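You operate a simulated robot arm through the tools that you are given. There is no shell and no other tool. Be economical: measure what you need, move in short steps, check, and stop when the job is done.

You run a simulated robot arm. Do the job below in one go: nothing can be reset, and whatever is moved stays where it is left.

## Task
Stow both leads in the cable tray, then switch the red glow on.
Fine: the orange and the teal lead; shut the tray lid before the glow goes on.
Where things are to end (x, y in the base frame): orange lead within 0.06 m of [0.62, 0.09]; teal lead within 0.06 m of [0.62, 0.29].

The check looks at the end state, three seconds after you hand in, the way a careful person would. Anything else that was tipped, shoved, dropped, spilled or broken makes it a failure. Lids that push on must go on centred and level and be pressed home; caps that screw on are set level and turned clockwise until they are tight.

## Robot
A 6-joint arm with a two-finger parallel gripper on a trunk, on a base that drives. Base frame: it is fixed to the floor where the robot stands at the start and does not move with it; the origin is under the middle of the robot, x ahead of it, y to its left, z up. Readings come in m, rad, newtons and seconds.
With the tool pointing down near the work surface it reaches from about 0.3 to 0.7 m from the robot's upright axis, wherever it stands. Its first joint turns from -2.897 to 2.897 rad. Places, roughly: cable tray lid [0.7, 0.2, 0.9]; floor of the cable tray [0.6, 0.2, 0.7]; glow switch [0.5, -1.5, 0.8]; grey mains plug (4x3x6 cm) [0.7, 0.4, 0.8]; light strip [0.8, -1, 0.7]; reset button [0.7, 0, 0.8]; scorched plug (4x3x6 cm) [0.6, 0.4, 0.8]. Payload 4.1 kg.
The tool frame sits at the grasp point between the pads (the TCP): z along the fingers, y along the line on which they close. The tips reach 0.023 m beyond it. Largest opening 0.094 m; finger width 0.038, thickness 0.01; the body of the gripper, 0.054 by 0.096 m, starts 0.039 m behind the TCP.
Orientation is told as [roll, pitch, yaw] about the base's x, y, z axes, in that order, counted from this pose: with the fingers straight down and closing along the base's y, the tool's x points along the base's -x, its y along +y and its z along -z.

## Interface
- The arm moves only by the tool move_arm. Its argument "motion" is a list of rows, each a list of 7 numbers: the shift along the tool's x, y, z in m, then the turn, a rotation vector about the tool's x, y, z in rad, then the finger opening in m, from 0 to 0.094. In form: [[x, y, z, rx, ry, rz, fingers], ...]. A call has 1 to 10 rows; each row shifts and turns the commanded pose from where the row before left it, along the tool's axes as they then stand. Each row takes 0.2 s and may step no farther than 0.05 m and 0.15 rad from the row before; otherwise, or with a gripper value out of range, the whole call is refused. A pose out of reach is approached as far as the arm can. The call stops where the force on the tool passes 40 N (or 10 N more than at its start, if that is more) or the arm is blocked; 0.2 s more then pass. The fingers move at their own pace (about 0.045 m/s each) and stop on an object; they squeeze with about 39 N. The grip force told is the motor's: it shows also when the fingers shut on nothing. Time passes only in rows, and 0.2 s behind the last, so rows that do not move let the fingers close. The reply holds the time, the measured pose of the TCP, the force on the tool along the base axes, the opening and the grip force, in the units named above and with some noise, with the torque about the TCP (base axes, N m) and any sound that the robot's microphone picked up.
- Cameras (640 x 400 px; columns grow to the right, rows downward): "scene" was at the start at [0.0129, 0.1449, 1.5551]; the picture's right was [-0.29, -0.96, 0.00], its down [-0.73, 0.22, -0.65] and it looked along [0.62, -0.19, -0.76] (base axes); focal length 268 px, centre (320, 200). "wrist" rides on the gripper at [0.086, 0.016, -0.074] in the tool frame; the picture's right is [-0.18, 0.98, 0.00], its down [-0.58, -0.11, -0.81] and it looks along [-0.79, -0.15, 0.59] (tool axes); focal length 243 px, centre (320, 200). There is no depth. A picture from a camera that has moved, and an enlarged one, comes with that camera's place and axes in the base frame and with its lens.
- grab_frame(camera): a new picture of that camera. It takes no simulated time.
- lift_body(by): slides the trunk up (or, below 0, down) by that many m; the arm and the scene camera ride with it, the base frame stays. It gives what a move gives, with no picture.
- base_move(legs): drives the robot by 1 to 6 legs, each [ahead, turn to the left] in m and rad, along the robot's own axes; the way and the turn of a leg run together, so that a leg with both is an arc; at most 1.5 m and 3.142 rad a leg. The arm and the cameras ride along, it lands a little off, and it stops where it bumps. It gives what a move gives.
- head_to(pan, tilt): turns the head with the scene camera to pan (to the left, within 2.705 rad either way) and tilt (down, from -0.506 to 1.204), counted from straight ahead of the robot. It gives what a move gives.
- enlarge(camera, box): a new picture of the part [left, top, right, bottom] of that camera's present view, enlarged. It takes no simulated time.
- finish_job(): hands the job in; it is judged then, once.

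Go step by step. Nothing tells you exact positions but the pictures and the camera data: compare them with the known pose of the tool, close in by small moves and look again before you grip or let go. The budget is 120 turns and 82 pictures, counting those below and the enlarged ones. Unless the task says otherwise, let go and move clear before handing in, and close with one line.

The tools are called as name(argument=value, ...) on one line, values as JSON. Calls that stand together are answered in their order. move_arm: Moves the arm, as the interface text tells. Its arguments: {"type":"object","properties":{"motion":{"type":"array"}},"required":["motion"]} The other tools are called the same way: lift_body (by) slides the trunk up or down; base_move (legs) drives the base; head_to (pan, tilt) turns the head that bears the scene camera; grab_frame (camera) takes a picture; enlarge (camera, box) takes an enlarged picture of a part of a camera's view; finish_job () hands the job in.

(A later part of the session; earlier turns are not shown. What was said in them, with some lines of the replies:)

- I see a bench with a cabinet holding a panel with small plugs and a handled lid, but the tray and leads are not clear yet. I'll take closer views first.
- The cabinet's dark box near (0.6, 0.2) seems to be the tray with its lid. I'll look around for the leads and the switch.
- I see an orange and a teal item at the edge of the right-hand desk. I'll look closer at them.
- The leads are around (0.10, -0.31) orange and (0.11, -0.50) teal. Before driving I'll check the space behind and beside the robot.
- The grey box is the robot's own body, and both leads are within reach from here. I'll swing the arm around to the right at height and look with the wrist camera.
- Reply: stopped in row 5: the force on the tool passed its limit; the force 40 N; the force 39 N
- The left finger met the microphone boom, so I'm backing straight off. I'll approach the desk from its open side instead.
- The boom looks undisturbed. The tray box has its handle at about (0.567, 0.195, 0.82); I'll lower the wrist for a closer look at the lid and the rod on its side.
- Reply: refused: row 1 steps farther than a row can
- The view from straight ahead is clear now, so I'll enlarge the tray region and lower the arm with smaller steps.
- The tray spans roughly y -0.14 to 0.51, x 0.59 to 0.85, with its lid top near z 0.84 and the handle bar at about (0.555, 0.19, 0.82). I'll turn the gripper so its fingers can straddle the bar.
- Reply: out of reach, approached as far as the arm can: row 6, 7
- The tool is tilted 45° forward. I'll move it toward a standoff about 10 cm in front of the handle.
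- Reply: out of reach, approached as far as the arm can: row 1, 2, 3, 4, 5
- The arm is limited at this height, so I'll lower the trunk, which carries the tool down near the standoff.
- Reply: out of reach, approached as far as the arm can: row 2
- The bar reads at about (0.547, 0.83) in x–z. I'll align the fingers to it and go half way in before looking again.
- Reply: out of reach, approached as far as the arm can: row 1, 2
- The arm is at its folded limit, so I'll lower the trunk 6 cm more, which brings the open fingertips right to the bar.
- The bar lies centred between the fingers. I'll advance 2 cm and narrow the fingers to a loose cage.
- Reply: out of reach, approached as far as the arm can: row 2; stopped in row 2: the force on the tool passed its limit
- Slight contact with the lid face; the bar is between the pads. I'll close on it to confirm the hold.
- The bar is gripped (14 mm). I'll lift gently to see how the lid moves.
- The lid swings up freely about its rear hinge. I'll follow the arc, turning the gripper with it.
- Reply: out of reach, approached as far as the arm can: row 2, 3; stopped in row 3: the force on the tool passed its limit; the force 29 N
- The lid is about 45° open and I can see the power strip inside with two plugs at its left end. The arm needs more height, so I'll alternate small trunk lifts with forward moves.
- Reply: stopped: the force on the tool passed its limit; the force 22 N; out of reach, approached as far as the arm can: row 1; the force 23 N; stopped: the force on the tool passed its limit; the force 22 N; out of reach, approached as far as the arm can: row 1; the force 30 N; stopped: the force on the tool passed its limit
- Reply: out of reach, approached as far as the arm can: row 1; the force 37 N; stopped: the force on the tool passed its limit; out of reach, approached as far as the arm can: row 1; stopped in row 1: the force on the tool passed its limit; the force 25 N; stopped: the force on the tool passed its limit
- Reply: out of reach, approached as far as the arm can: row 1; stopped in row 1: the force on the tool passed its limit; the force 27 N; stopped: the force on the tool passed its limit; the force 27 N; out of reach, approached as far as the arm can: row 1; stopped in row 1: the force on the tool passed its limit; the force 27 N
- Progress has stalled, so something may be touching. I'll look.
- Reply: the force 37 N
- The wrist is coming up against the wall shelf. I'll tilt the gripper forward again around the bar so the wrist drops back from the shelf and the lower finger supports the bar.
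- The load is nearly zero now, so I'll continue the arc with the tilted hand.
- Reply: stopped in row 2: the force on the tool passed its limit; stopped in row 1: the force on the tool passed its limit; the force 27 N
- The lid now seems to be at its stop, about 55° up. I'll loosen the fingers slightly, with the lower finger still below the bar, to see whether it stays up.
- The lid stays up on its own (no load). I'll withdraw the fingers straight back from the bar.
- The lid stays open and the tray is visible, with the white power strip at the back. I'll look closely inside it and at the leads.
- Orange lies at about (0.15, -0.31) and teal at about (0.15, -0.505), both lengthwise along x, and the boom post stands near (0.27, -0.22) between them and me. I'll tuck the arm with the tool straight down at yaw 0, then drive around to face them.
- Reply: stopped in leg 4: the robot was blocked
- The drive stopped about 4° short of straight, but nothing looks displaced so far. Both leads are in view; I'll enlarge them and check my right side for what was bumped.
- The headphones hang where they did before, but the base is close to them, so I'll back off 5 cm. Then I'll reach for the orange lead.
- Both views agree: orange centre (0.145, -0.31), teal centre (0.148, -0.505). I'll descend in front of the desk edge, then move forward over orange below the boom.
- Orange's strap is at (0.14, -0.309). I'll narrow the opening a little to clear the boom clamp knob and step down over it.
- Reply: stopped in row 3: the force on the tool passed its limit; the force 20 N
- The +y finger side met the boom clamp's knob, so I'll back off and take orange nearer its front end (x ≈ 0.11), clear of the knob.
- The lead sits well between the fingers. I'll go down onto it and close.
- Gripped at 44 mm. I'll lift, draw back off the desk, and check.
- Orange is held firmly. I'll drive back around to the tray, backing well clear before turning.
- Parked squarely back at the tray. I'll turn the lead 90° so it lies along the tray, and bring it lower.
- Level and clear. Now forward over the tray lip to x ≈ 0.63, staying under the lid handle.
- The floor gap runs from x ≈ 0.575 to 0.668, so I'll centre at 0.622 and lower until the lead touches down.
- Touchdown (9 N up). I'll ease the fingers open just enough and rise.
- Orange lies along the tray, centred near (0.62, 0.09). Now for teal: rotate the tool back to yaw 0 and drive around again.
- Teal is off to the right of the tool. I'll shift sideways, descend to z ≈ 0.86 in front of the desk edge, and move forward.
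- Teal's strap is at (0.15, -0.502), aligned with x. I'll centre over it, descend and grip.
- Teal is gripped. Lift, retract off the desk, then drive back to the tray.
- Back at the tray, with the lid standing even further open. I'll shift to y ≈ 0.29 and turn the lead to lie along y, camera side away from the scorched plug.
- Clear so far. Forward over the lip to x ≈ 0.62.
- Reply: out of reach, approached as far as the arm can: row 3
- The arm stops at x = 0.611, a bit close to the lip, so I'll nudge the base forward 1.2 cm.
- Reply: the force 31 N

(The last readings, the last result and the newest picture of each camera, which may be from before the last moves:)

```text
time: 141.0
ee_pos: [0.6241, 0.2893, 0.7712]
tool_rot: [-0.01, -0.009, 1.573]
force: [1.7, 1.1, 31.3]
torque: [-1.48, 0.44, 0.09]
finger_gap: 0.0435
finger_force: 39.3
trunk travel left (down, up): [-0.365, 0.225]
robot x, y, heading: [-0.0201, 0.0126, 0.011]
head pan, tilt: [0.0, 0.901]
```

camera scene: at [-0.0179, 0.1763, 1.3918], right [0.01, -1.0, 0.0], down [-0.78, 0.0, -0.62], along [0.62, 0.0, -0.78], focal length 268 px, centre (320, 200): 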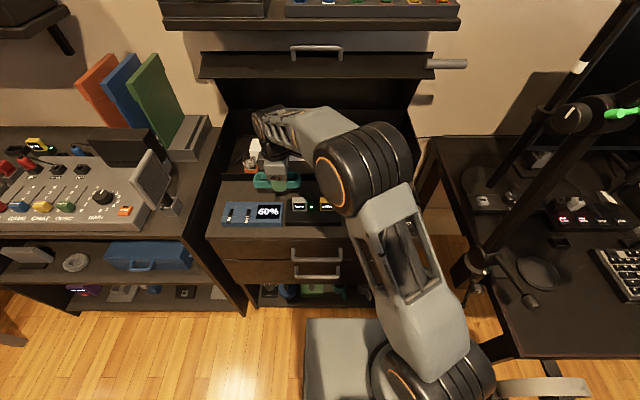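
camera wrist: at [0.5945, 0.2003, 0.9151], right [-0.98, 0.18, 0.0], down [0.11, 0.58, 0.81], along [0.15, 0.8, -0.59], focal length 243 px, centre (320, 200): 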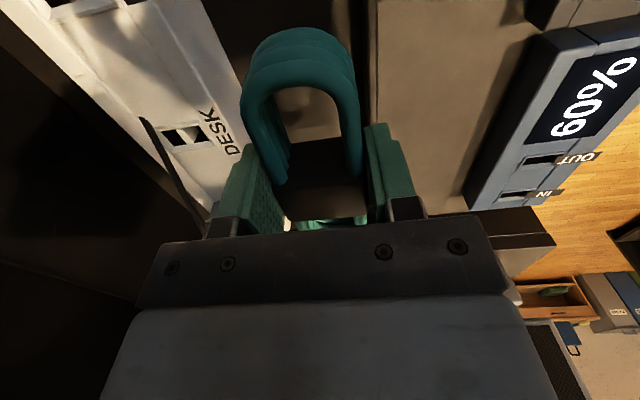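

Firm touchdown; I'll ease up slightly, release, rise and retract.

move_arm(motion=[[0, 0, -0.004, 0, 0, 0, 0.02], [0, 0, 0, 0, 0, 0, 0.04], [0, 0, 0, 0, 0, 0, 0.05], [0, 0, 0, 0, 0, 0, 0.058], [0, 0, 0, 0, 0, 0, 0.058], [0, 0, -0.03, 0, 0, 0, 0.058], [0, 0, -0.03, 0, 0, 0, 0.058]])

move_arm(motion=[[0, 0.045, -0.01, 0, 0, 0, 0.058], [0, 0.045, 0, 0, 0, 0, 0.058], [0, 0.045, 0, 0, 0, 0, 0.058], [0, 0.03, -0.035, 0, 0, 0, 0.058], [0, 0.03, -0.035, 0, 0, 0, 0.058], [0, 0.03, -0.035, 0, 0, 0, 0.058], [0, 0, -0.045, 0, 0, 0, 0.058], [0, 0, -0.045, 0, 0, 0, 0.058]])

enlarge(camera="scene", box=[190, 30, 450, 220])

```text
time: 142.6
ee_pos: [0.6253, 0.2887, 0.8301]
tool_rot: [0.0, -0.004, 1.57]
force: [0.0, 0.4, 0.0]
torque: [0.02, 0.05, 0.02]
finger_gap: 0.0582
finger_force: 0.0
trunk travel left (down, up): [-0.365, 0.225]
robot x, y, heading: [-0.0177, 0.0096, 0.008]
head pan, tilt: [0.0, 0.901]
```

```text
time: 144.4
ee_pos: [0.4007, 0.2876, 1.0331]
tool_rot: [0.0, -0.005, 1.571]
force: [0.6, -0.4, -0.6]
torque: [-0.01, 0.03, -0.01]
finger_gap: 0.058
finger_force: 0.0
trunk travel left (down, up): [-0.365, 0.225]
robot x, y, heading: [-0.018, 0.0086, 0.006]
head pan, tilt: [0.0, 0.901]
```

```text
2.11 times, centred on (320, 125) of scene
camera zoom: at [-0.005, 0.1764, 1.3917], right [0.01, -1.0, 0.0], down [-0.78, 0.0, -0.62], along [0.62, 0.0, -0.78], focal length 563 px, centre (320, 358)
```

zoom: 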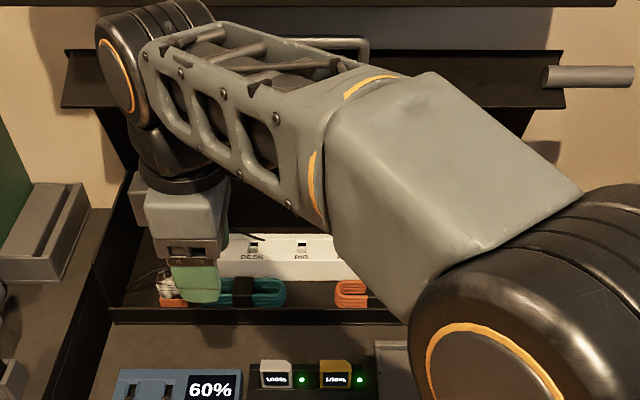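

Both leads are down in the tray. The lid now stands at about 60°, tucked under the shelf, so I'll close it with the side rod near (0.67, -0.15, 1.08); first a look at the clearances there.

head_to(pan=-0.35, tilt=0.55)

grab_frame(camera="scene")

```text
time: 145.2
ee_pos: [0.4006, 0.2873, 1.0339]
tool_rot: [0.0, -0.004, 1.57]
force: [-0.1, 0.3, -0.6]
torque: [0.03, -0.01, -0.02]
finger_gap: 0.0579
finger_force: 0.0
trunk travel left (down, up): [-0.365, 0.225]
robot x, y, heading: [-0.0157, 0.009, 0.005]
head pan, tilt: [-0.351, 0.55]
```

```text
20 pictures are left
camera scene: at [0.0039, 0.1456, 1.421], right [-0.34, -0.94, 0.0], down [-0.49, 0.18, -0.85], along [0.8, -0.29, -0.52], focal length 268 px, centre (320, 200)
```

scene: 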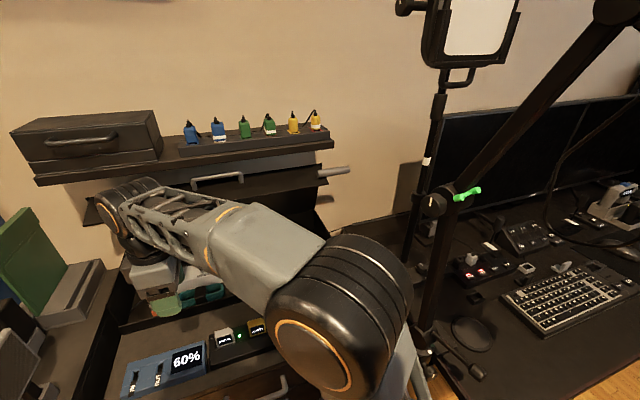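

The rod end is at about (0.68, -0.18, 1.07), but from here the elbow would crowd the boom post. I'll shift the robot 20 cm to the left so the arm can come at the rod from the clear side.

base_move(legs=[[-0.3, 0], [0, 1.571], [0.19, 0], [0, -1.571], [0.29, 0]])

head_to(pan=-0.5, tilt=0.6)

grab_frame(camera="scene")

```text
time: 157.7
ee_pos: [0.3841, 0.4822, 1.0334]
tool_rot: [0.0, -0.006, 1.577]
force: [-0.4, 0.3, -0.7]
torque: [0.0, 0.0, 0.0]
finger_gap: 0.0579
finger_force: 0.0
trunk travel left (down, up): [-0.365, 0.225]
robot x, y, heading: [-0.0338, 0.1971, 0.016]
head pan, tilt: [-0.351, 0.55]
```

```text
time: 158.4
ee_pos: [0.384, 0.4815, 1.0338]
tool_rot: [-0.002, -0.004, 1.579]
force: [0.5, 0.1, 0.2]
torque: [-0.02, -0.01, -0.01]
finger_gap: 0.0582
finger_force: 0.0
trunk travel left (down, up): [-0.365, 0.225]
robot x, y, heading: [-0.0328, 0.1984, 0.014]
head pan, tilt: [-0.499, 0.6]
```

```text
19 pictures are left
camera scene: at [-0.0183, 0.3254, 1.4166], right [-0.47, -0.88, 0.0], down [-0.5, 0.26, -0.83], along [0.73, -0.39, -0.56], focal length 268 px, centre (320, 200)
```

scene: 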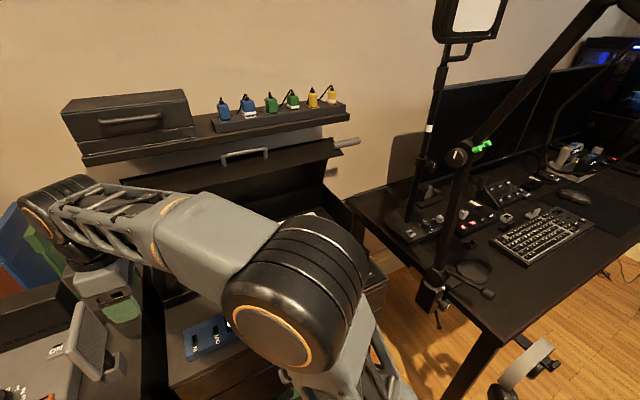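

Rod end confirmed at (0.683, -0.18, 1.077). I'll swing the hand across in front of the lid, then tilt it forward.

move_arm(motion=[[0.046, 0, -0.006, 0, 0, 0, 0.058], [0.046, 0, -0.006, 0, 0, 0, 0.058], [0.046, 0, -0.006, 0, 0, 0, 0.058], [0.046, 0, -0.006, 0, 0, 0, 0.058], [0.046, 0, -0.006, 0, 0, 0, 0.058], [0.046, 0, -0.006, 0, 0, 0, 0.058], [0.046, 0, -0.006, 0, 0, 0, 0.058], [0.046, 0, -0.006, 0, 0, 0, 0.058], [0.046, 0, -0.006, 0, 0, 0, 0.058], [0.046, 0, -0.006, 0, 0, 0, 0.058]])

move_arm(motion=[[0.025, -0.02, 0, 0.15, 0, 0, 0.058], [0.025, -0.02, 0, 0.15, 0, 0, 0.058], [0.025, -0.02, 0, 0.15, 0, 0, 0.058], [0.025, -0.02, 0, 0.15, 0, 0, 0.058], [0.025, -0.02, 0, 0.15, 0, 0, 0.058], [0.02, -0.02, 0, 0.15, 0, 0, 0.058]])

grab_frame(camera="scene")

```text
time: 160.6
ee_pos: [0.3857, 0.0194, 1.0902]
tool_rot: [0.0, -0.007, 1.578]
force: [-0.2, -0.3, 0.4]
torque: [-0.05, -0.01, 0.02]
finger_gap: 0.0581
finger_force: 0.1
trunk travel left (down, up): [-0.365, 0.225]
robot x, y, heading: [-0.0295, 0.2007, 0.012]
head pan, tilt: [-0.499, 0.6]
```

```text
time: 162.0
ee_pos: [0.4973, -0.1252, 1.1331]
tool_rot: [-0.9, -0.004, 1.577]
force: [-0.1, 0.4, 0.5]
torque: [-0.01, 0.0, -0.02]
finger_gap: 0.058
finger_force: 0.1
trunk travel left (down, up): [-0.365, 0.225]
robot x, y, heading: [-0.035, 0.1994, 0.013]
head pan, tilt: [-0.499, 0.6]
```

```text
18 pictures are left
camera scene: at [-0.0183, 0.325, 1.4166], right [-0.47, -0.88, 0.0], down [-0.5, 0.26, -0.83], along [0.73, -0.39, -0.56], focal length 268 px, centre (320, 200)
```

scene: 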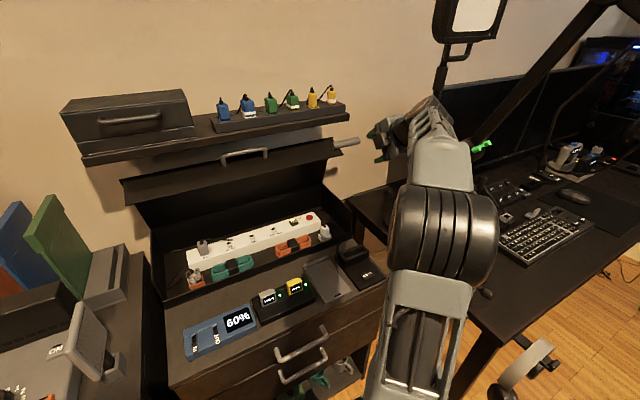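

Both leads are clearly in the tray, and the hand faces the rod. A wrist view to line up.

grab_frame(camera="wrist")

```text
17 pictures are left
camera wrist: at [0.4291, -0.2114, 1.166], right [-0.61, 0.18, -0.77], down [-0.57, 0.57, 0.59], along [0.55, 0.8, -0.25], focal length 243 px, centre (320, 200)
```

wrist: 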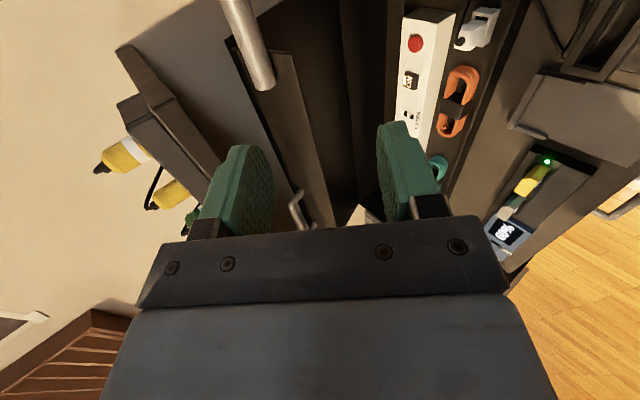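

The rod is at about (0.677, 1.074) in x–z, 7 cm toward the upper finger. I'll shift to it and advance part way.

move_arm(motion=[[0.006, -0.035, 0.02, 0, 0, 0, 0.058], [0.006, -0.034, 0.02, 0, 0, 0, 0.058], [0, 0, 0.04, 0, 0, 0, 0.058], [0, 0, 0.035, 0, 0, 0, 0.058]])

grab_frame(camera="wrist")

```text
time: 163.0
ee_pos: [0.6294, -0.1324, 1.1146]
tool_rot: [-0.897, -0.005, 1.578]
force: [-0.2, -0.5, -0.1]
torque: [0.0, 0.02, 0.01]
finger_gap: 0.058
finger_force: 0.0
trunk travel left (down, up): [-0.365, 0.225]
robot x, y, heading: [-0.0324, 0.1996, 0.014]
head pan, tilt: [-0.499, 0.6]
```

```text
16 pictures are left
camera wrist: at [0.5624, -0.2213, 1.1481], right [-0.61, 0.18, -0.77], down [-0.57, 0.57, 0.59], along [0.55, 0.8, -0.25], focal length 243 px, centre (320, 200)
```

wrist: 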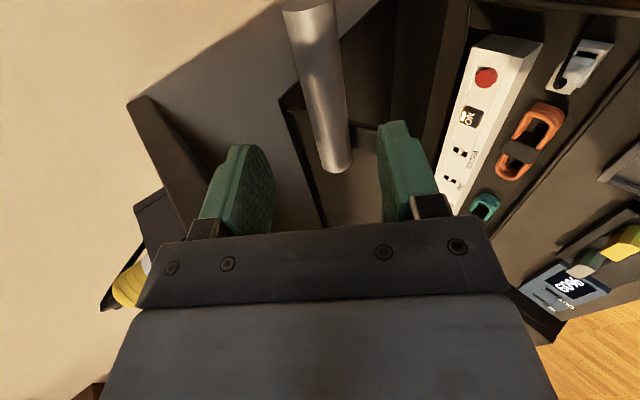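

The rod is between the fingers. Advance 5 cm and close on it.

move_arm(motion=[[0, 0.002, 0.025, 0, 0, 0, 0.058], [0, 0.001, 0.025, 0, 0, 0, 0.058], [0, 0, 0, 0, 0, 0, 0.03], [0, 0, 0, 0, 0, 0, 0.01], [0, 0, 0, 0, 0, 0, 0.01], [0, 0, 0, 0, 0, 0, 0.01]])

```text
time: 163.4
ee_pos: [0.6456, -0.1332, 1.0994]
tool_rot: [-0.897, -0.004, 1.582]
force: [-6.9, 2.5, -0.2]
torque: [-0.13, -0.43, 0.03]
finger_gap: 0.0578
finger_force: 0.0
out of reach, approached as far as the arm can: row 2
trunk travel left (down, up): [-0.365, 0.225]
robot x, y, heading: [-0.0329, 0.1982, 0.013]
head pan, tilt: [-0.499, 0.6]
stopped in row 2: the force on the tool passed its limit (the readings are from after the stop); the commanded pose is now the measured one
```

Light contact ahead; the pads already reach past the rod partly, so I'll close here.

move_arm(motion=[[0, 0, -0.003, 0, 0, 0, 0.035], [0, 0, 0, 0, 0, 0, 0.01], [0, 0, 0, 0, 0, 0, 0.01], [0, 0, 0, 0, 0, 0, 0.01]])

grab_frame(camera="wrist")

```text
time: 164.4
ee_pos: [0.6457, -0.134, 1.1001]
tool_rot: [-0.896, -0.004, 1.581]
force: [0.8, -0.2, -0.7]
torque: [-0.04, 0.0, -0.01]
finger_gap: 0.01
finger_force: 0.1
trunk travel left (down, up): [-0.365, 0.225]
robot x, y, heading: [-0.0328, 0.2021, 0.017]
head pan, tilt: [-0.499, 0.6]
```

```text
15 pictures are left
camera wrist: at [0.5776, -0.2218, 1.1343], right [-0.62, 0.18, -0.77], down [-0.57, 0.57, 0.59], along [0.55, 0.8, -0.25], focal length 243 px, centre (320, 200)
```

wrist: 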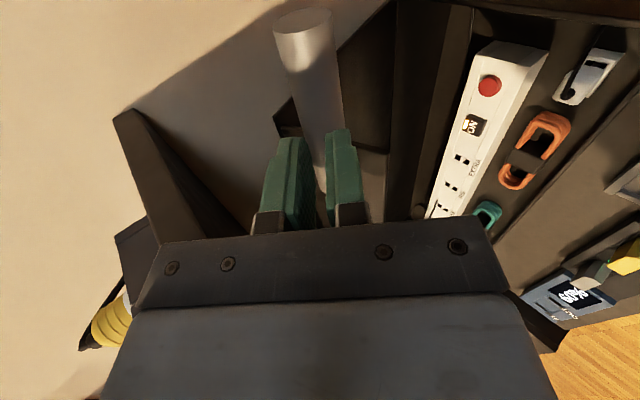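

The fingers closed just short of the rod; the hand's upper corner was meeting the shelf's end. I'll reopen, slide 3 cm further right (y ≈ -0.165), nudge the base forward and advance again.

move_arm(motion=[[0, 0, -0.01, 0, 0, 0, 0.058], [0.016, 0, 0, 0, 0, 0, 0.058], [0.016, 0, 0, 0, 0, 0, 0.058], [0, 0, 0, 0, 0, 0, 0.058]])

base_move(legs=[[0.02, 0]])

move_arm(motion=[[0, 0.002, 0.013, 0, 0, 0, 0.058], [0, 0.001, 0.013, 0, 0, 0, 0.058]])

```text
time: 165.4
ee_pos: [0.6344, -0.1559, 1.1041]
tool_rot: [-0.897, -0.004, 1.581]
force: [0.6, 0.6, -0.5]
torque: [-0.04, 0.02, -0.02]
finger_gap: 0.0579
finger_force: 0.1
out of reach, approached as far as the arm can: row 3
trunk travel left (down, up): [-0.365, 0.225]
robot x, y, heading: [-0.0323, 0.1958, 0.014]
head pan, tilt: [-0.499, 0.6]
```

```text
time: 166.2
ee_pos: [0.6535, -0.1549, 1.1042]
tool_rot: [-0.897, -0.007, 1.581]
force: [0.5, 0.0, -0.4]
torque: [-0.02, -0.02, 0.02]
finger_gap: 0.0581
finger_force: 0.0
trunk travel left (down, up): [-0.365, 0.225]
robot x, y, heading: [-0.0108, 0.1996, 0.012]
head pan, tilt: [-0.499, 0.6]
```

```text
time: 166.8
ee_pos: [0.6663, -0.1539, 1.0849]
tool_rot: [-0.898, -0.005, 1.577]
force: [0.2, -6.1, 4.7]
torque: [0.53, 0.0, 0.12]
finger_gap: 0.058
finger_force: 0.0
out of reach, approached as far as the arm can: row 2
trunk travel left (down, up): [-0.365, 0.225]
robot x, y, heading: [-0.0142, 0.2024, 0.007]
head pan, tilt: [-0.499, 0.6]
```

Position (0.666, -0.154, 1.085) should have the rod in the cage. I'll close on it.

move_arm(motion=[[0, 0, 0, 0, 0, 0, 0.035], [0, 0, 0, 0, 0, 0, 0.01], [0, 0, 0, 0, 0, 0, 0.01], [0, 0, 0, 0, 0, 0, 0.01]])

```text
time: 167.8
ee_pos: [0.6673, -0.1545, 1.0819]
tool_rot: [-0.896, -0.005, 1.58]
force: [-5.0, -11.9, 1.1]
torque: [0.41, 0.16, -0.11]
finger_gap: 0.0233
finger_force: 44.5
trunk travel left (down, up): [-0.365, 0.225]
robot x, y, heading: [-0.0123, 0.1987, 0.014]
head pan, tilt: [-0.499, 0.6]
```

The rod is held (23 mm). I'll pull it along the closing arc in small steps.

move_arm(motion=[[0, 0.0145, -0.0037, 0, 0, 0, 0.01], [0, 0.0145, -0.0037, 0, 0, 0, 0.01], [0, 0.0148, -0.0022, 0, 0, 0, 0.01], [0, 0.0148, -0.0022, 0, 0, 0, 0.01]])

```text
time: 168.8
ee_pos: [0.6222, -0.1513, 1.0429]
tool_rot: [-0.898, -0.004, 1.58]
force: [-5.3, -8.2, 3.9]
torque: [0.19, -0.07, -0.07]
finger_gap: 0.024
finger_force: 34.7
trunk travel left (down, up): [-0.365, 0.225]
robot x, y, heading: [-0.015, 0.2013, 0.017]
head pan, tilt: [-0.499, 0.6]
```

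Closing smoothly; continuing along the arc.

move_arm(motion=[[0, 0.03, -0.0014, 0, 0, 0, 0.01], [0, 0.03, 0.0015, 0, 0, 0, 0.01], [0, 0.0297, 0.0045, 0, 0, 0, 0.01], [0, 0.029, 0.0075, 0, 0, 0, 0.01]])

```text
time: 169.8
ee_pos: [0.5631, -0.1522, 0.9532]
tool_rot: [-0.893, -0.008, 1.584]
force: [-13.7, 7.6, 5.5]
torque: [-0.19, -0.23, -0.33]
finger_gap: 0.0236
finger_force: 44.6
out of reach, approached as far as the arm can: row 4
trunk travel left (down, up): [-0.365, 0.225]
robot x, y, heading: [-0.0149, 0.1985, 0.013]
head pan, tilt: [-0.499, 0.6]
```

lift_body(by=-0.05)

move_arm(motion=[[0, 0.006, -0.006, -0.05, 0, 0, 0.01]])

lift_body(by=-0.05)

```text
time: 170.3
ee_pos: [0.5599, -0.1533, 0.9388]
tool_rot: [-0.89, -0.011, 1.585]
force: [-26.8, 13.8, 3.0]
torque: [-0.14, 0.42, 0.23]
finger_gap: 0.0236
finger_force: 45.0
trunk travel left (down, up): [-0.35, 0.24]
robot x, y, heading: [-0.0135, 0.1987, 0.018]
head pan, tilt: [-0.499, 0.6]
stopped: the force on the tool passed its limit (the readings are from after the stop); the commanded pose is now the measured one
```

```text
time: 170.7
ee_pos: [0.558, -0.1531, 0.9368]
tool_rot: [-0.836, -0.008, 1.584]
force: [15.9, 2.5, -2.8]
torque: [-0.23, -0.33, -0.32]
finger_gap: 0.0232
finger_force: 44.8
trunk travel left (down, up): [-0.35, 0.24]
robot x, y, heading: [-0.0158, 0.2009, 0.017]
head pan, tilt: [-0.499, 0.6]
```

```text
time: 171.6
ee_pos: [0.5525, -0.1528, 0.8871]
tool_rot: [-0.836, -0.009, 1.584]
force: [-30.7, 18.9, -3.6]
torque: [-0.12, 0.49, 0.03]
finger_gap: 0.0238
finger_force: 45.0
trunk travel left (down, up): [-0.3, 0.29]
robot x, y, heading: [-0.0116, 0.2009, 0.01]
head pan, tilt: [-0.499, 0.6]
```

Nearly there; relieve the sideways load and lower the rest.

move_arm(motion=[[0, 0.007, -0.008, -0.05, 0, 0, 0.01]])

lift_body(by=-0.04)

move_arm(motion=[[0, 0.003, -0.003, 0, 0, 0, 0.01]])

lift_body(by=-0.03)

```text
time: 172.0
ee_pos: [0.5515, -0.1527, 0.8881]
tool_rot: [-0.792, -0.007, 1.583]
force: [39.7, -1.3, -3.0]
torque: [0.09, -0.23, -0.44]
finger_gap: 0.0237
finger_force: 45.3
trunk travel left (down, up): [-0.3, 0.29]
robot x, y, heading: [-0.0131, 0.1996, 0.018]
head pan, tilt: [-0.499, 0.6]
```

```text
time: 172.6
ee_pos: [0.549, -0.1527, 0.858]
tool_rot: [-0.792, -0.009, 1.583]
force: [19.5, -4.2, -4.3]
torque: [0.2, -0.04, -0.07]
finger_gap: 0.0236
finger_force: 45.2
trunk travel left (down, up): [-0.27, 0.32]
robot x, y, heading: [-0.0148, 0.2003, 0.015]
head pan, tilt: [-0.499, 0.6]
stopped: the force on the tool passed its limit (the readings are from after the stop); the commanded pose is now the measured one
```

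```text
time: 173.0
ee_pos: [0.5493, -0.154, 0.8605]
tool_rot: [-0.8, -0.006, 1.583]
force: [20.1, -7.7, -1.8]
torque: [0.32, -0.14, 0.23]
finger_gap: 0.0237
finger_force: 44.8
trunk travel left (down, up): [-0.27, 0.32]
robot x, y, heading: [-0.0131, 0.1985, 0.018]
head pan, tilt: [-0.499, 0.6]
stopped in row 1: the force on the tool passed its limit (the readings are from after the stop); the commanded pose is now the measured one
```

```text
time: 173.6
ee_pos: [0.5506, -0.1533, 0.836]
tool_rot: [-0.804, -0.006, 1.581]
force: [14.2, -7.8, -2.7]
torque: [0.24, 0.06, 0.08]
finger_gap: 0.0237
finger_force: 45.5
trunk travel left (down, up): [-0.243, 0.347]
robot x, y, heading: [-0.0109, 0.2017, 0.017]
head pan, tilt: [-0.499, 0.6]
stopped: the force on the tool passed its limit (the readings are from after the stop); the commanded pose is now the measured one
```

lift_body(by=-0.02)

head_to(pan=-0.3, tilt=0.75)

grab_frame(camera="scene")

```text
time: 174.2
ee_pos: [0.5517, -0.1532, 0.8219]
tool_rot: [-0.815, -0.001, 1.577]
force: [6.8, -4.7, -0.6]
torque: [0.29, -0.15, -0.13]
finger_gap: 0.0238
finger_force: 45.2
trunk travel left (down, up): [-0.224, 0.366]
robot x, y, heading: [-0.0115, 0.1964, 0.016]
head pan, tilt: [-0.499, 0.6]
stopped: the force on the tool passed its limit (the readings are from after the stop); the commanded pose is now the measured one
```

```text
time: 175.0
ee_pos: [0.5516, -0.1525, 0.8223]
tool_rot: [-0.814, -0.001, 1.577]
force: [10.2, -3.9, -1.5]
torque: [-0.01, 0.0, -0.84]
finger_gap: 0.0234
finger_force: 45.1
trunk travel left (down, up): [-0.224, 0.366]
robot x, y, heading: [-0.0128, 0.199, 0.019]
head pan, tilt: [-0.3, 0.75]
```

```text
14 pictures are left
camera scene: at [0.0042, 0.3428, 1.2626], right [-0.28, -0.96, 0.0], down [-0.66, 0.19, -0.73], along [0.7, -0.2, -0.68], focal length 268 px, centre (320, 200)
```

scene: 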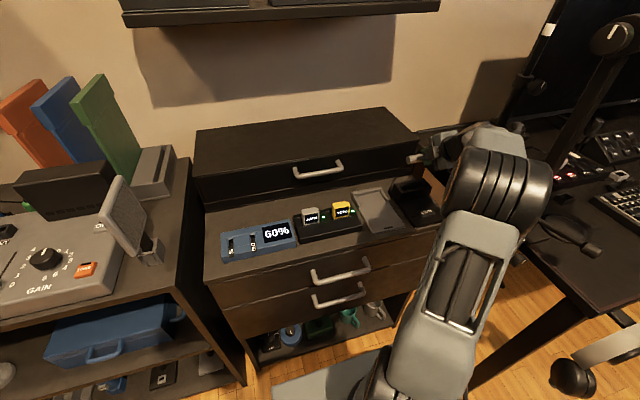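

The lid looks closed, but there's no upward resistance yet; I'll press down a little further to be sure it's home.

move_arm(motion=[[0, 0.005, 0.005, 0, 0, 0, 0.01], [0, 0.004, 0.004, 0, 0, 0, 0.01]])

lift_body(by=-0.015)

enlarge(camera="scene", box=[180, 90, 440, 260])

```text
time: 175.6
ee_pos: [0.5519, -0.1527, 0.8225]
tool_rot: [-0.837, 0.006, 1.574]
force: [-11.8, 6.9, 11.6]
torque: [0.64, 0.19, -0.56]
finger_gap: 0.0238
finger_force: 44.5
trunk travel left (down, up): [-0.224, 0.366]
robot x, y, heading: [-0.0079, 0.2002, 0.024]
head pan, tilt: [-0.3, 0.75]
stopped in row 2: the force on the tool passed its limit (the readings are from after the stop); the commanded pose is now the measured one
```

```text
time: 176.1
ee_pos: [0.5529, -0.153, 0.8201]
tool_rot: [-0.849, 0.008, 1.571]
force: [-20.9, 13.3, 14.7]
torque: [0.84, 0.04, -0.71]
finger_gap: 0.0234
finger_force: 44.8
trunk travel left (down, up): [-0.215, 0.375]
robot x, y, heading: [-0.0171, 0.2003, 0.022]
head pan, tilt: [-0.3, 0.75]
stopped: the force on the tool passed its limit (the readings are from after the stop); the commanded pose is now the measured one
```

```text
2.35 times, centred on (310, 175) of scene
camera zoom: at [-0.0002, 0.345, 1.2532], right [-0.28, -0.96, 0.0], down [-0.65, 0.19, -0.73], along [0.7, -0.2, -0.68], focal length 629 px, centre (344, 259)
```

zoom: 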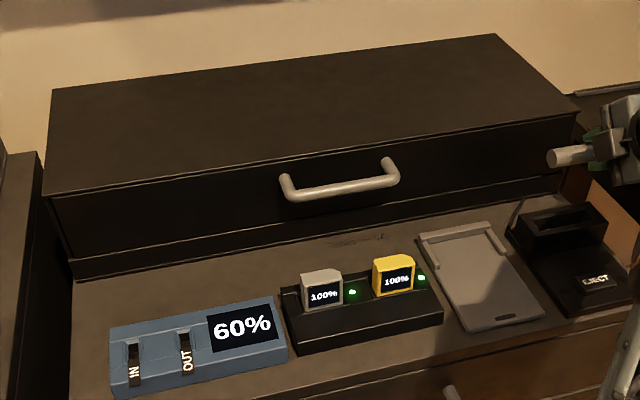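

The lid is shut and resists further pressing. I'll release the rod and withdraw straight back.

move_arm(motion=[[0, 0, 0, 0, 0, 0, 0.03], [0, 0, 0, 0, 0, 0, 0.05], [0, 0, 0, 0, 0, 0, 0.06], [0, 0, -0.03, 0, 0, 0, 0.06], [0, 0, -0.04, 0, 0, 0, 0.06], [0, 0, -0.04, 0, 0, 0, 0.06]])

lift_body(by=0.15)

move_arm(motion=[[-0.04, 0.01, 0, -0.14, 0, 0, 0.06], [-0.04, 0.01, 0, -0.14, 0, 0, 0.06], [-0.04, 0.01, 0, -0.14, 0, 0, 0.06], [-0.04, 0.01, 0, -0.14, 0, 0, 0.06], [-0.04, 0, 0, -0.14, 0, 0, 0.06], [-0.04, 0, 0, -0.13, 0, 0, 0.06], [-0.04, 0, 0, 0, 0, 0, 0.06]])

enlarge(camera="scene", box=[160, 100, 440, 300])

```text
time: 177.5
ee_pos: [0.4719, -0.1531, 0.8905]
tool_rot: [-0.843, 0.012, 1.571]
force: [0.0, 0.0, -0.3]
torque: [0.01, 0.01, 0.03]
finger_gap: 0.0601
finger_force: 0.1
trunk travel left (down, up): [-0.215, 0.375]
robot x, y, heading: [-0.0116, 0.2019, 0.025]
head pan, tilt: [-0.3, 0.75]
```

```text
time: 179.2
ee_pos: [0.4846, -0.1413, 1.0265]
tool_rot: [-0.819, -0.006, 1.585]
force: [-0.4, 0.1, 1.6]
torque: [0.02, 0.01, -0.01]
finger_gap: 0.0599
finger_force: 0.0
trunk travel left (down, up): [-0.365, 0.225]
robot x, y, heading: [-0.0128, 0.2021, 0.03]
head pan, tilt: [-0.3, 0.75]
```

```text
time: 180.8
ee_pos: [0.4389, 0.1263, 1.0156]
tool_rot: [-0.011, 0.009, 1.571]
force: [-0.2, -0.4, 0.4]
torque: [0.03, -0.03, 0.01]
finger_gap: 0.0599
finger_force: 0.0
trunk travel left (down, up): [-0.365, 0.225]
robot x, y, heading: [-0.0129, 0.2006, 0.018]
head pan, tilt: [-0.3, 0.75]
```

```text
2.00 times, centred on (300, 200) of scene
camera zoom: at [0.0031, 0.3435, 1.4037], right [-0.28, -0.96, 0.0], down [-0.66, 0.19, -0.73], along [0.7, -0.2, -0.68], focal length 535 px, centre (360, 200)
```

zoom: 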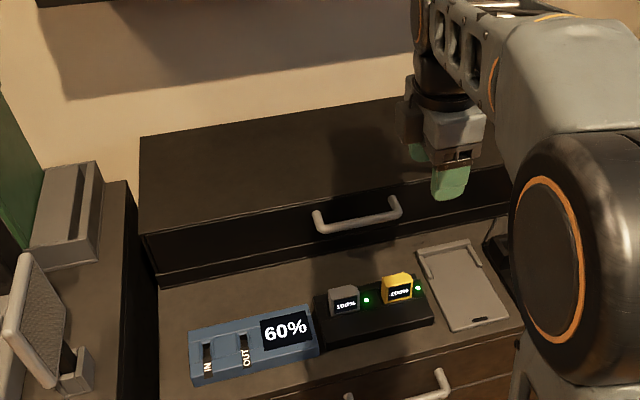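

The lid stays shut. Now to the glow switch near (0.5, -1.5): I'll back off, drive along the desk and face it.

base_move(legs=[[-0.6, 0], [0, -1.589], [1.45, 0], [0.15, 0], [0, 1.571]])

head_to(pan=0.0, tilt=0.6)

grab_frame(camera="scene")

```text
time: 196.0
ee_pos: [-0.6929, -1.8598, 1.0159]
tool_rot: [-0.013, 0.009, -0.025]
force: [0.4, -1.4, -0.4]
torque: [-0.02, 0.03, -0.01]
finger_gap: 0.0598
finger_force: 0.0
trunk travel left (down, up): [-0.365, 0.225]
robot x, y, heading: [-0.6019, -1.4115, -1.572]
head pan, tilt: [-0.3, 0.75]
stopped in leg 5: the robot was blocked; the commanded pose is now the measured one
```

```text
time: 196.8
ee_pos: [-0.6929, -1.8598, 1.0155]
tool_rot: [-0.017, 0.008, -0.023]
force: [0.3, 0.0, -1.2]
torque: [-0.03, 0.02, 0.0]
finger_gap: 0.0598
finger_force: 0.1
trunk travel left (down, up): [-0.365, 0.225]
robot x, y, heading: [-0.6034, -1.4075, -1.57]
head pan, tilt: [0.0, 0.6]
```

```text
11 pictures are left
camera scene: at [-0.4434, -1.4373, 1.4171], right [-1.0, 0.0, 0.0], down [0.01, 0.56, -0.83], along [0.0, -0.83, -0.56], focal length 268 px, centre (320, 200)
```

scene: 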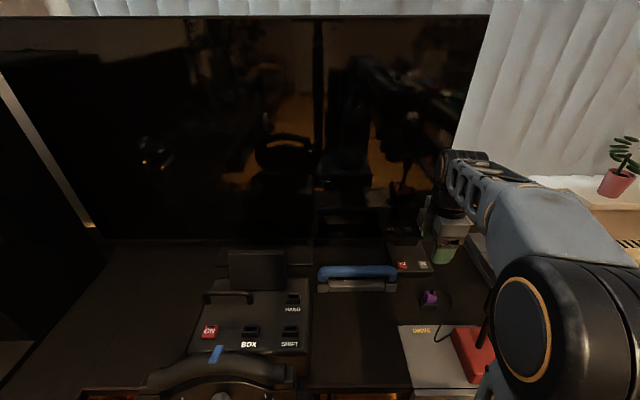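

The left turn is blocked here (probably the wheel rig ahead), so I'll stay put for a moment and look left for the switch.

head_to(pan=1.35, tilt=0.55)

grab_frame(camera="scene")

```text
time: 198.3
ee_pos: [-0.6908, -1.8605, 1.0157]
tool_rot: [-0.013, 0.007, -0.023]
force: [0.1, 0.2, 0.3]
torque: [0.02, -0.04, -0.04]
finger_gap: 0.06
finger_force: 0.1
trunk travel left (down, up): [-0.365, 0.225]
robot x, y, heading: [-0.6057, -1.4106, -1.573]
head pan, tilt: [1.349, 0.55]
```

```text
10 pictures are left
camera scene: at [-0.3549, -1.3696, 1.4217], right [-0.22, -0.97, 0.0], down [-0.51, 0.12, -0.85], along [0.83, -0.19, -0.52], focal length 268 px, centre (320, 200)
```

scene: 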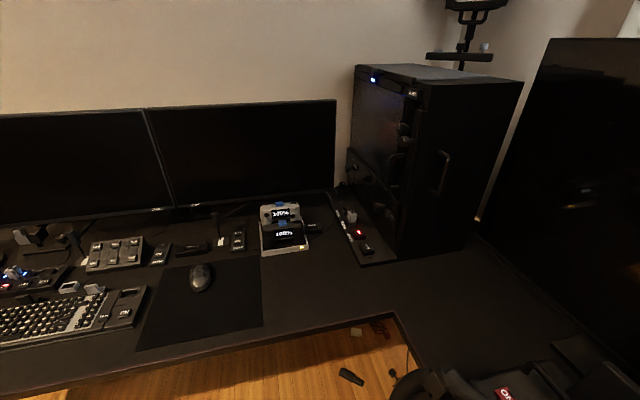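

I see a small control panel beside the PC tower and a dock; I'll enlarge that part to find the glow switch.

enlarge(camera="scene", box=[240, 180, 400, 280])

```text
4.00 times, centred on (320, 230) of scene
camera zoom: at [-0.3549, -1.3696, 1.4217], right [-0.22, -0.97, 0.0], down [-0.51, 0.12, -0.85], along [0.83, -0.19, -0.52], focal length 1070 px, centre (320, 80)
```

zoom: 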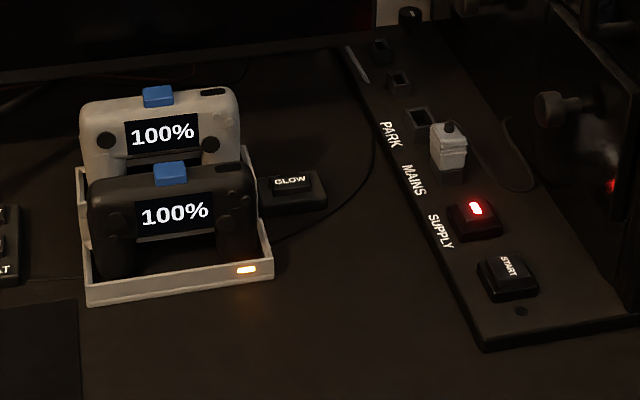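

The GLOW switch is a flat push-box at about (0.50, -1.535, 0.765), just right of the controller dock. I'll raise the hand for safety, back away from the wheel rig and angle in toward it.

lift_body(by=0.12)

base_move(legs=[[-0.38, 0], [0, 0.875], [0.33, 0], [0, 0.45]])

head_to(pan=0.0, tilt=0.75)

grab_frame(camera="scene")

```text
time: 199.8
ee_pos: [-0.6978, -1.8663, 1.1334]
tool_rot: [-0.011, 0.003, -0.023]
force: [-0.4, 0.5, 0.2]
torque: [-0.02, 0.01, 0.02]
finger_gap: 0.06
finger_force: 0.0
trunk travel left (down, up): [-0.485, 0.105]
robot x, y, heading: [-0.6082, -1.411, -1.587]
head pan, tilt: [1.349, 0.55]
```

```text
time: 200.7
ee_pos: [-0.6475, -1.8348, 1.1357]
tool_rot: [-0.023, 0.059, -0.046]
force: [-0.7, 0.1, 0.8]
torque: [-0.01, -0.03, 0.03]
finger_gap: 0.0601
finger_force: 0.1
trunk travel left (down, up): [-0.485, 0.105]
robot x, y, heading: [-0.6055, -1.3901, -1.627]
head pan, tilt: [1.349, 0.55]
stopped in leg 1: the robot was blocked; the commanded pose is now the measured one
```

```text
time: 202.2
ee_pos: [-0.6479, -1.8353, 1.1349]
tool_rot: [-0.022, 0.058, -0.045]
force: [0.8, -0.6, 0.7]
torque: [0.01, -0.02, -0.01]
finger_gap: 0.06
finger_force: 0.1
trunk travel left (down, up): [-0.485, 0.105]
robot x, y, heading: [-0.6066, -1.3883, -1.62]
head pan, tilt: [0.0, 0.75]
```

```text
8 pictures are left
camera scene: at [-0.4921, -1.4146, 1.5321], right [-1.0, 0.05, -0.03], down [0.06, 0.68, -0.73], along [-0.01, -0.73, -0.68], focal length 268 px, centre (320, 200)
```

scene: 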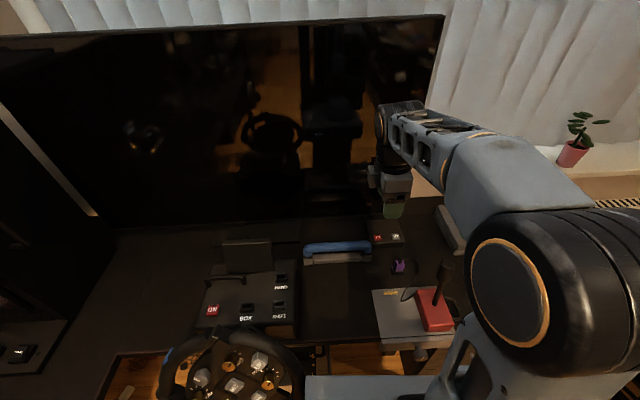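

The robot is slightly tilted, so the base must be against something low, likely the pedals. I'll look down at my front left before moving again.

head_to(pan=0.5, tilt=1.2)

grab_frame(camera="scene")

```text
time: 203.2
ee_pos: [-0.6478, -1.8351, 1.1346]
tool_rot: [-0.024, 0.057, -0.045]
force: [0.0, 0.4, 0.2]
torque: [-0.01, 0.02, 0.03]
finger_gap: 0.0599
finger_force: 0.1
trunk travel left (down, up): [-0.485, 0.105]
robot x, y, heading: [-0.6079, -1.3873, -1.615]
head pan, tilt: [0.499, 1.201]
```

```text
7 pictures are left
camera scene: at [-0.4624, -1.3824, 1.5011], right [-0.9, -0.44, -0.03], down [-0.39, 0.84, -0.38], along [0.19, -0.33, -0.93], focal length 268 px, centre (320, 200)
```

scene: 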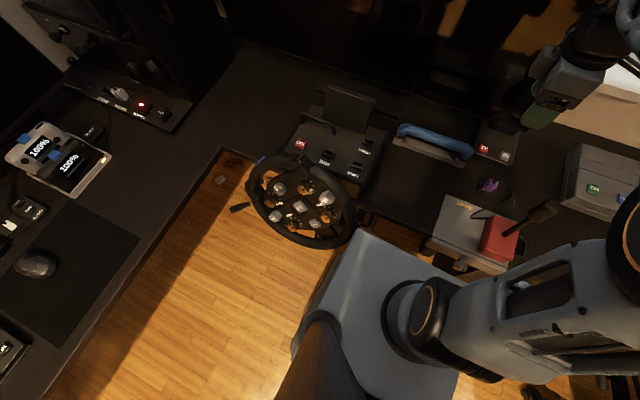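

The base's front-left corner overlaps the low pedal set under the wheel. Turning right swings that corner away from it; I'll do this gently, then back out.

base_move(legs=[[0, -0.25]])

```text
time: 204.4
ee_pos: [-0.7488, -1.8143, 1.1346]
tool_rot: [-0.018, 0.065, -0.295]
force: [0.1, 0.4, 1.0]
torque: [0.02, -0.02, 0.0]
finger_gap: 0.06
finger_force: 0.1
trunk travel left (down, up): [-0.485, 0.105]
robot x, y, heading: [-0.6067, -1.3851, -1.869]
head pan, tilt: [0.499, 1.201]
```

base_move(legs=[[0, -0.3]])

base_move(legs=[[-0.1, 0]])

```text
time: 205.8
ee_pos: [-0.8679, -1.7551, 1.1339]
tool_rot: [-0.019, 0.064, -0.593]
force: [0.2, 0.1, 1.0]
torque: [0.02, -0.04, 0.02]
finger_gap: 0.06
finger_force: 0.2
trunk travel left (down, up): [-0.485, 0.105]
robot x, y, heading: [-0.6063, -1.3892, -2.161]
head pan, tilt: [0.499, 1.201]
```

```text
time: 206.9
ee_pos: [-0.812, -1.6712, 1.1323]
tool_rot: [-0.021, 0.064, -0.594]
force: [0.3, -0.1, 0.6]
torque: [0.03, 0.01, -0.01]
finger_gap: 0.06
finger_force: 0.1
trunk travel left (down, up): [-0.485, 0.105]
robot x, y, heading: [-0.5498, -1.3064, -2.166]
head pan, tilt: [0.499, 1.201]
```

base_move(legs=[[-0.15, 0], [0, 0.6]])

```text
time: 210.0
ee_pos: [-0.4752, -1.6314, 1.1331]
tool_rot: [-0.019, 0.065, 0.011]
force: [0.1, 1.0, 0.2]
torque: [0.01, 0.0, 0.02]
finger_gap: 0.0601
finger_force: 0.1
trunk travel left (down, up): [-0.485, 0.105]
robot x, y, heading: [-0.4667, -1.1861, -1.565]
head pan, tilt: [0.499, 1.201]
```

The base is free now. I'll back up a little more and turn to face the switch, then check the view.

base_move(legs=[[-0.12, 0], [0, 1.13]])

head_to(pan=-0.2, tilt=0.75)

grab_frame(camera="scene")

```text
time: 214.1
ee_pos: [-0.0623, -1.2557, 1.1352]
tool_rot: [-0.02, 0.065, 1.154]
force: [-0.8, 0.0, 0.6]
torque: [0.03, 0.02, -0.01]
finger_gap: 0.0601
finger_force: 0.0
trunk travel left (down, up): [-0.485, 0.105]
robot x, y, heading: [-0.4656, -1.0646, -0.418]
head pan, tilt: [0.499, 1.201]
```

```text
time: 215.1
ee_pos: [-0.0621, -1.2561, 1.1325]
tool_rot: [-0.02, 0.065, 1.155]
force: [0.5, 0.7, 0.9]
torque: [-0.03, 0.01, 0.0]
finger_gap: 0.06
finger_force: 0.0
trunk travel left (down, up): [-0.485, 0.105]
robot x, y, heading: [-0.4646, -1.0645, -0.415]
head pan, tilt: [-0.201, 0.75]
```

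```text
6 pictures are left
camera scene: at [-0.3891, -0.9338, 1.5237], right [-0.58, -0.81, 0.0], down [-0.56, 0.4, -0.73], along [0.6, -0.42, -0.68], focal length 268 px, centre (320, 200)
```

scene: 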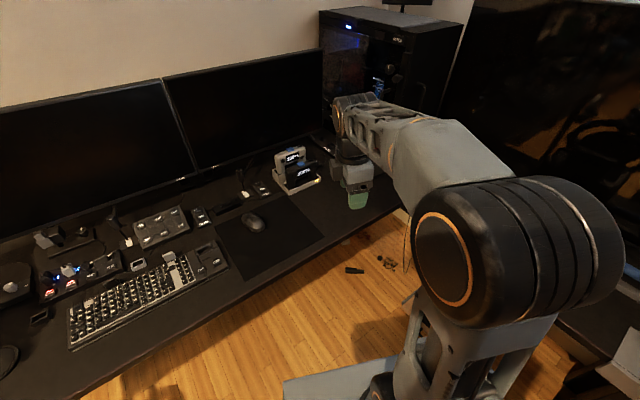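

The robot is level again. I'll roll forward toward the switch, staying clear of the pedals.

base_move(legs=[[0, -0.04], [0.2, 0], [0.13, 0]])

```text
time: 218.0
ee_pos: [0.2296, -1.4191, 1.1327]
tool_rot: [-0.02, 0.064, 1.116]
force: [0.1, 0.4, 1.3]
torque: [-0.02, 0.03, -0.02]
finger_gap: 0.0602
finger_force: 0.2
trunk travel left (down, up): [-0.485, 0.105]
robot x, y, heading: [-0.1725, -1.2124, -0.458]
head pan, tilt: [-0.201, 0.75]
```

No bump. The tall controllers in the dock mean I should press vertically, so I'll go 8 cm closer, square the tool to the desk and close the fingers.

base_move(legs=[[0.08, 0]])

move_arm(motion=[[0, 0, 0, 0, 0, -0.15, 0.03], [0, 0, 0, 0, 0, -0.15, 0.0], [0, 0, 0, 0, 0, -0.15, 0.0]])

```text
time: 219.1
ee_pos: [0.3007, -1.4554, 1.1325]
tool_rot: [-0.019, 0.064, 1.116]
force: [0.9, -0.8, 0.0]
torque: [0.01, -0.01, -0.01]
finger_gap: 0.0599
finger_force: 0.0
trunk travel left (down, up): [-0.485, 0.105]
robot x, y, heading: [-0.0998, -1.2459, -0.455]
head pan, tilt: [-0.201, 0.75]
```

```text
time: 219.9
ee_pos: [0.3005, -1.4545, 1.1332]
tool_rot: [0.011, 0.065, 1.567]
force: [1.3, 0.3, 0.1]
torque: [-0.01, -0.04, -0.03]
finger_gap: 0.0
finger_force: 10.6
trunk travel left (down, up): [-0.485, 0.105]
robot x, y, heading: [-0.0995, -1.243, -0.462]
head pan, tilt: [-0.201, 0.75]
```

move_arm(motion=[[0.017, -0.04, 0, 0, -0.065, 0, 0.0], [0.017, -0.04, 0, 0, 0, 0, 0.0], [0.017, -0.04, 0, 0, 0, 0, 0.0], [0.017, -0.04, 0, 0, 0, 0, 0.0], [0.017, -0.038, 0, 0, 0, 0, 0.0], [0, 0, 0.045, 0, 0, 0, 0.0], [0, 0, 0.045, 0, 0, 0, 0.0], [0, 0, 0.045, 0, 0, 0, 0.0]])

grab_frame(camera="wrist")

```text
time: 221.7
ee_pos: [0.4881, -1.539, 0.9922]
tool_rot: [0.012, 0.001, 1.566]
force: [-0.2, 0.9, -0.5]
torque: [0.02, 0.0, -0.03]
finger_gap: 0.0
finger_force: 39.2
out of reach, approached as far as the arm can: row 5
trunk travel left (down, up): [-0.485, 0.105]
robot x, y, heading: [-0.0993, -1.2448, -0.454]
head pan, tilt: [-0.201, 0.75]
```

```text
5 pictures are left
camera wrist: at [0.4715, -1.6249, 1.0668], right [-0.98, 0.19, 0.01], down [0.12, 0.58, 0.8], along [0.15, 0.79, -0.59], focal length 243 px, centre (320, 200)
```

wrist: 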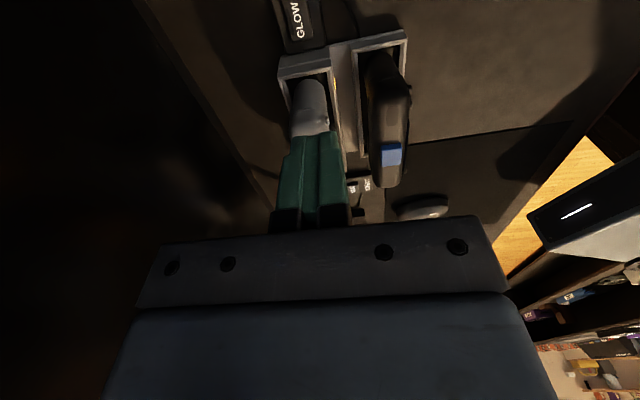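

GLOW is confirmed at (0.509, -1.538). I'll shift a touch away from the controllers and descend toward the button.

move_arm(motion=[[0.006, -0.01, 0.04, 0, 0, 0, 0.0], [0, -0.01, 0.045, 0, 0, 0, 0.0], [0, 0, 0.045, 0, 0, 0, 0.0], [0, 0, 0.03, 0, 0, 0, 0.0]])

grab_frame(camera="wrist")

```text
time: 222.7
ee_pos: [0.505, -1.5445, 0.8317]
tool_rot: [0.012, 0.002, 1.566]
force: [-0.4, 0.7, 0.1]
torque: [0.04, -0.01, 0.0]
finger_gap: 0.0
finger_force: 38.8
trunk travel left (down, up): [-0.485, 0.105]
robot x, y, heading: [-0.0987, -1.2462, -0.455]
head pan, tilt: [-0.201, 0.75]
```

```text
4 pictures are left
camera wrist: at [0.4884, -1.6313, 0.9068], right [-0.98, 0.19, 0.01], down [0.12, 0.58, 0.8], along [0.15, 0.79, -0.59], focal length 243 px, centre (320, 200)
```

wrist: 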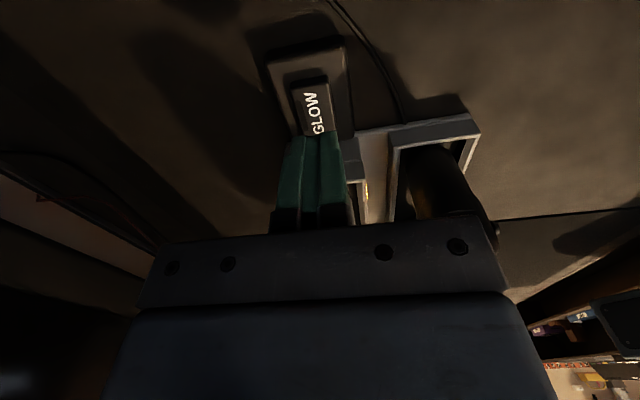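

The fingertips hover right above the button. I'll press down in small steps.

move_arm(motion=[[0, -0.004, 0.02, 0, 0, 0, 0.0], [0, 0, 0.01, 0, 0, 0, 0.0], [0, 0, 0.005, 0, 0, 0, 0.0]])

```text
time: 223.5
ee_pos: [0.5088, -1.5431, 0.7982]
tool_rot: [0.011, 0.001, 1.566]
force: [1.4, -0.2, 0.7]
torque: [0.0, 0.0, 0.0]
finger_gap: 0.0
finger_force: 39.1
trunk travel left (down, up): [-0.485, 0.105]
robot x, y, heading: [-0.1019, -1.2484, -0.459]
head pan, tilt: [-0.201, 0.75]
```

move_arm(motion=[[0, 0, 0.005, 0, 0, 0, 0.0], [0, 0, 0.004, 0, 0, 0, 0.0]])

```text
time: 224.1
ee_pos: [0.5088, -1.5432, 0.7886]
tool_rot: [0.011, 0.003, 1.565]
force: [0.9, 0.7, -1.0]
torque: [0.0, 0.01, 0.02]
finger_gap: 0.0
finger_force: 38.7
trunk travel left (down, up): [-0.485, 0.105]
robot x, y, heading: [-0.1044, -1.2465, -0.458]
head pan, tilt: [-0.201, 0.75]
```

move_arm(motion=[[0, 0, 0.004, 0, 0, 0, 0.0], [0, 0, 0.003, 0, 0, 0, 0.0]])

```text
time: 224.7
ee_pos: [0.5088, -1.5431, 0.7847]
tool_rot: [0.009, 0.003, 1.567]
force: [0.1, -0.5, 6.7]
torque: [-0.01, 0.02, 0.01]
finger_gap: 0.0
finger_force: 39.0
trunk travel left (down, up): [-0.485, 0.105]
robot x, y, heading: [-0.1008, -1.2477, -0.464]
head pan, tilt: [-0.201, 0.75]
heard: click
```

A click at 7 N. I'll lift off and check whether the glow is on.

move_arm(motion=[[0, 0, -0.02, 0, 0, 0, 0.0], [0, 0, -0.045, 0, 0, 0, 0.0], [0, 0, -0.045, 0, 0, 0, 0.0], [0, 0, -0.045, 0, 0, 0, 0.0], [0, 0.03, -0.03, 0, 0, 0, 0.0], [0, 0.045, 0, 0, 0, 0, 0.0], [0, 0.045, 0, 0, 0, 0, 0.0]])

head_to(pan=0.45, tilt=0.5)

grab_frame(camera="scene")

```text
time: 226.3
ee_pos: [0.3911, -1.5432, 0.9698]
tool_rot: [0.011, 0.0, 1.564]
force: [-0.2, -0.7, -0.5]
torque: [-0.02, 0.0, 0.01]
finger_gap: 0.0003
finger_force: 39.2
trunk travel left (down, up): [-0.485, 0.105]
robot x, y, heading: [-0.0998, -1.2471, -0.463]
head pan, tilt: [-0.201, 0.75]
```

```text
time: 227.3
ee_pos: [0.3915, -1.5431, 0.9697]
tool_rot: [0.012, 0.001, 1.566]
force: [-0.7, -0.7, 0.8]
torque: [-0.01, -0.03, 0.0]
finger_gap: 0.0003
finger_force: 39.9
trunk travel left (down, up): [-0.485, 0.105]
robot x, y, heading: [-0.1014, -1.2424, -0.463]
head pan, tilt: [0.45, 0.499]
```

```text
3 pictures are left
camera scene: at [0.0103, -1.0692, 1.5457], right [-0.01, -1.0, 0.0], down [-0.48, 0.0, -0.88], along [0.88, -0.01, -0.48], focal length 268 px, centre (320, 200)
```

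scene: 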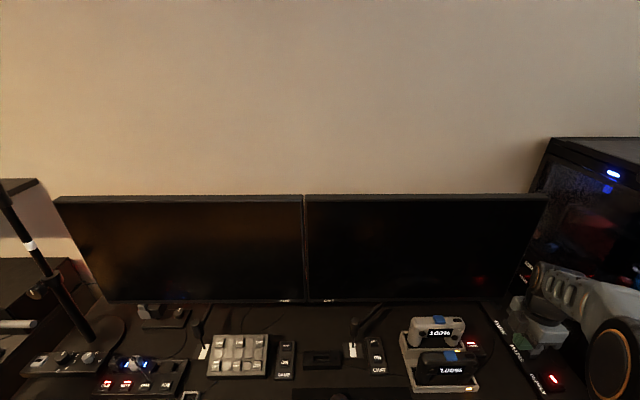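

The GLOW switch now shows a red light. One enlarged view to confirm the light strip behind the monitors.

enlarge(camera="scene", box=[260, 270, 500, 400])

```text
2.67 times, centred on (380, 335) of scene
camera zoom: at [0.0103, -1.0692, 1.5457], right [-0.01, -1.0, 0.0], down [-0.48, 0.0, -0.88], along [0.88, -0.01, -0.48], focal length 713 px, centre (160, -160)
```

zoom: 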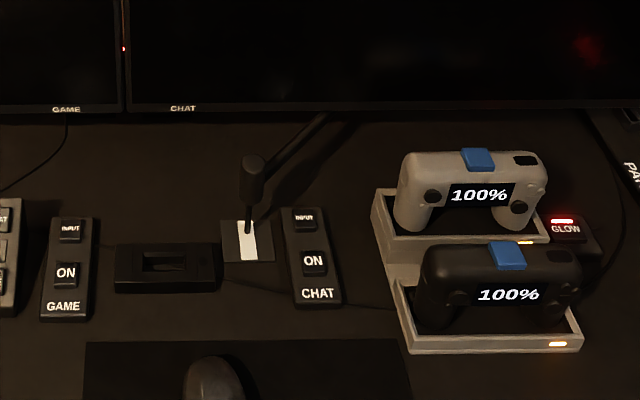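

The glow switch is lit red and a red point shows in the gap between the monitors. I'll check the pedal set that the base leaned against earlier.

head_to(pan=-1.45, tilt=0.95)

grab_frame(camera="scene")

```text
time: 229.2
ee_pos: [0.3924, -1.5433, 0.9704]
tool_rot: [0.011, 0.001, 1.566]
force: [-0.8, 0.1, 0.5]
torque: [-0.02, 0.0, -0.01]
finger_gap: 0.0
finger_force: 39.4
trunk travel left (down, up): [-0.485, 0.105]
robot x, y, heading: [-0.101, -1.2457, -0.461]
head pan, tilt: [-1.45, 0.949]
```

```text
1 pictures are left
camera scene: at [-0.1048, -1.137, 1.5082], right [-0.94, 0.33, 0.0], down [0.27, 0.77, -0.58], along [-0.19, -0.55, -0.81], focal length 268 px, centre (320, 200)
```

scene: 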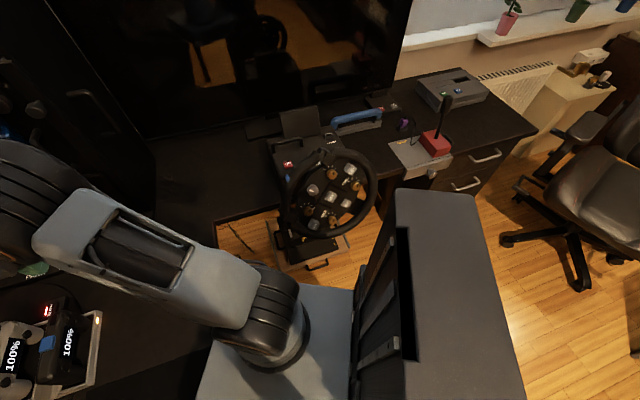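

The pedals stand where I first saw them, both leads are under the shut lid, and the glow is on with the arm clear, so I'm handing in.

finish_job()

```text
The job is handed in.
```

I put the orange and teal leads in the cable tray at about (0.62, 0.09) and (0.62, 0.29) and shut the lid. I then pressed the glow switch: it clicked and is lit red. I could see only one red point of the light strip, through the gap between the monitors. Along the way the hand touched the microphone boom, its clamp and the shelf end, and the base got caught near the steering-wheel pedals; I saw no shift, though I could place the pedals only roughly.
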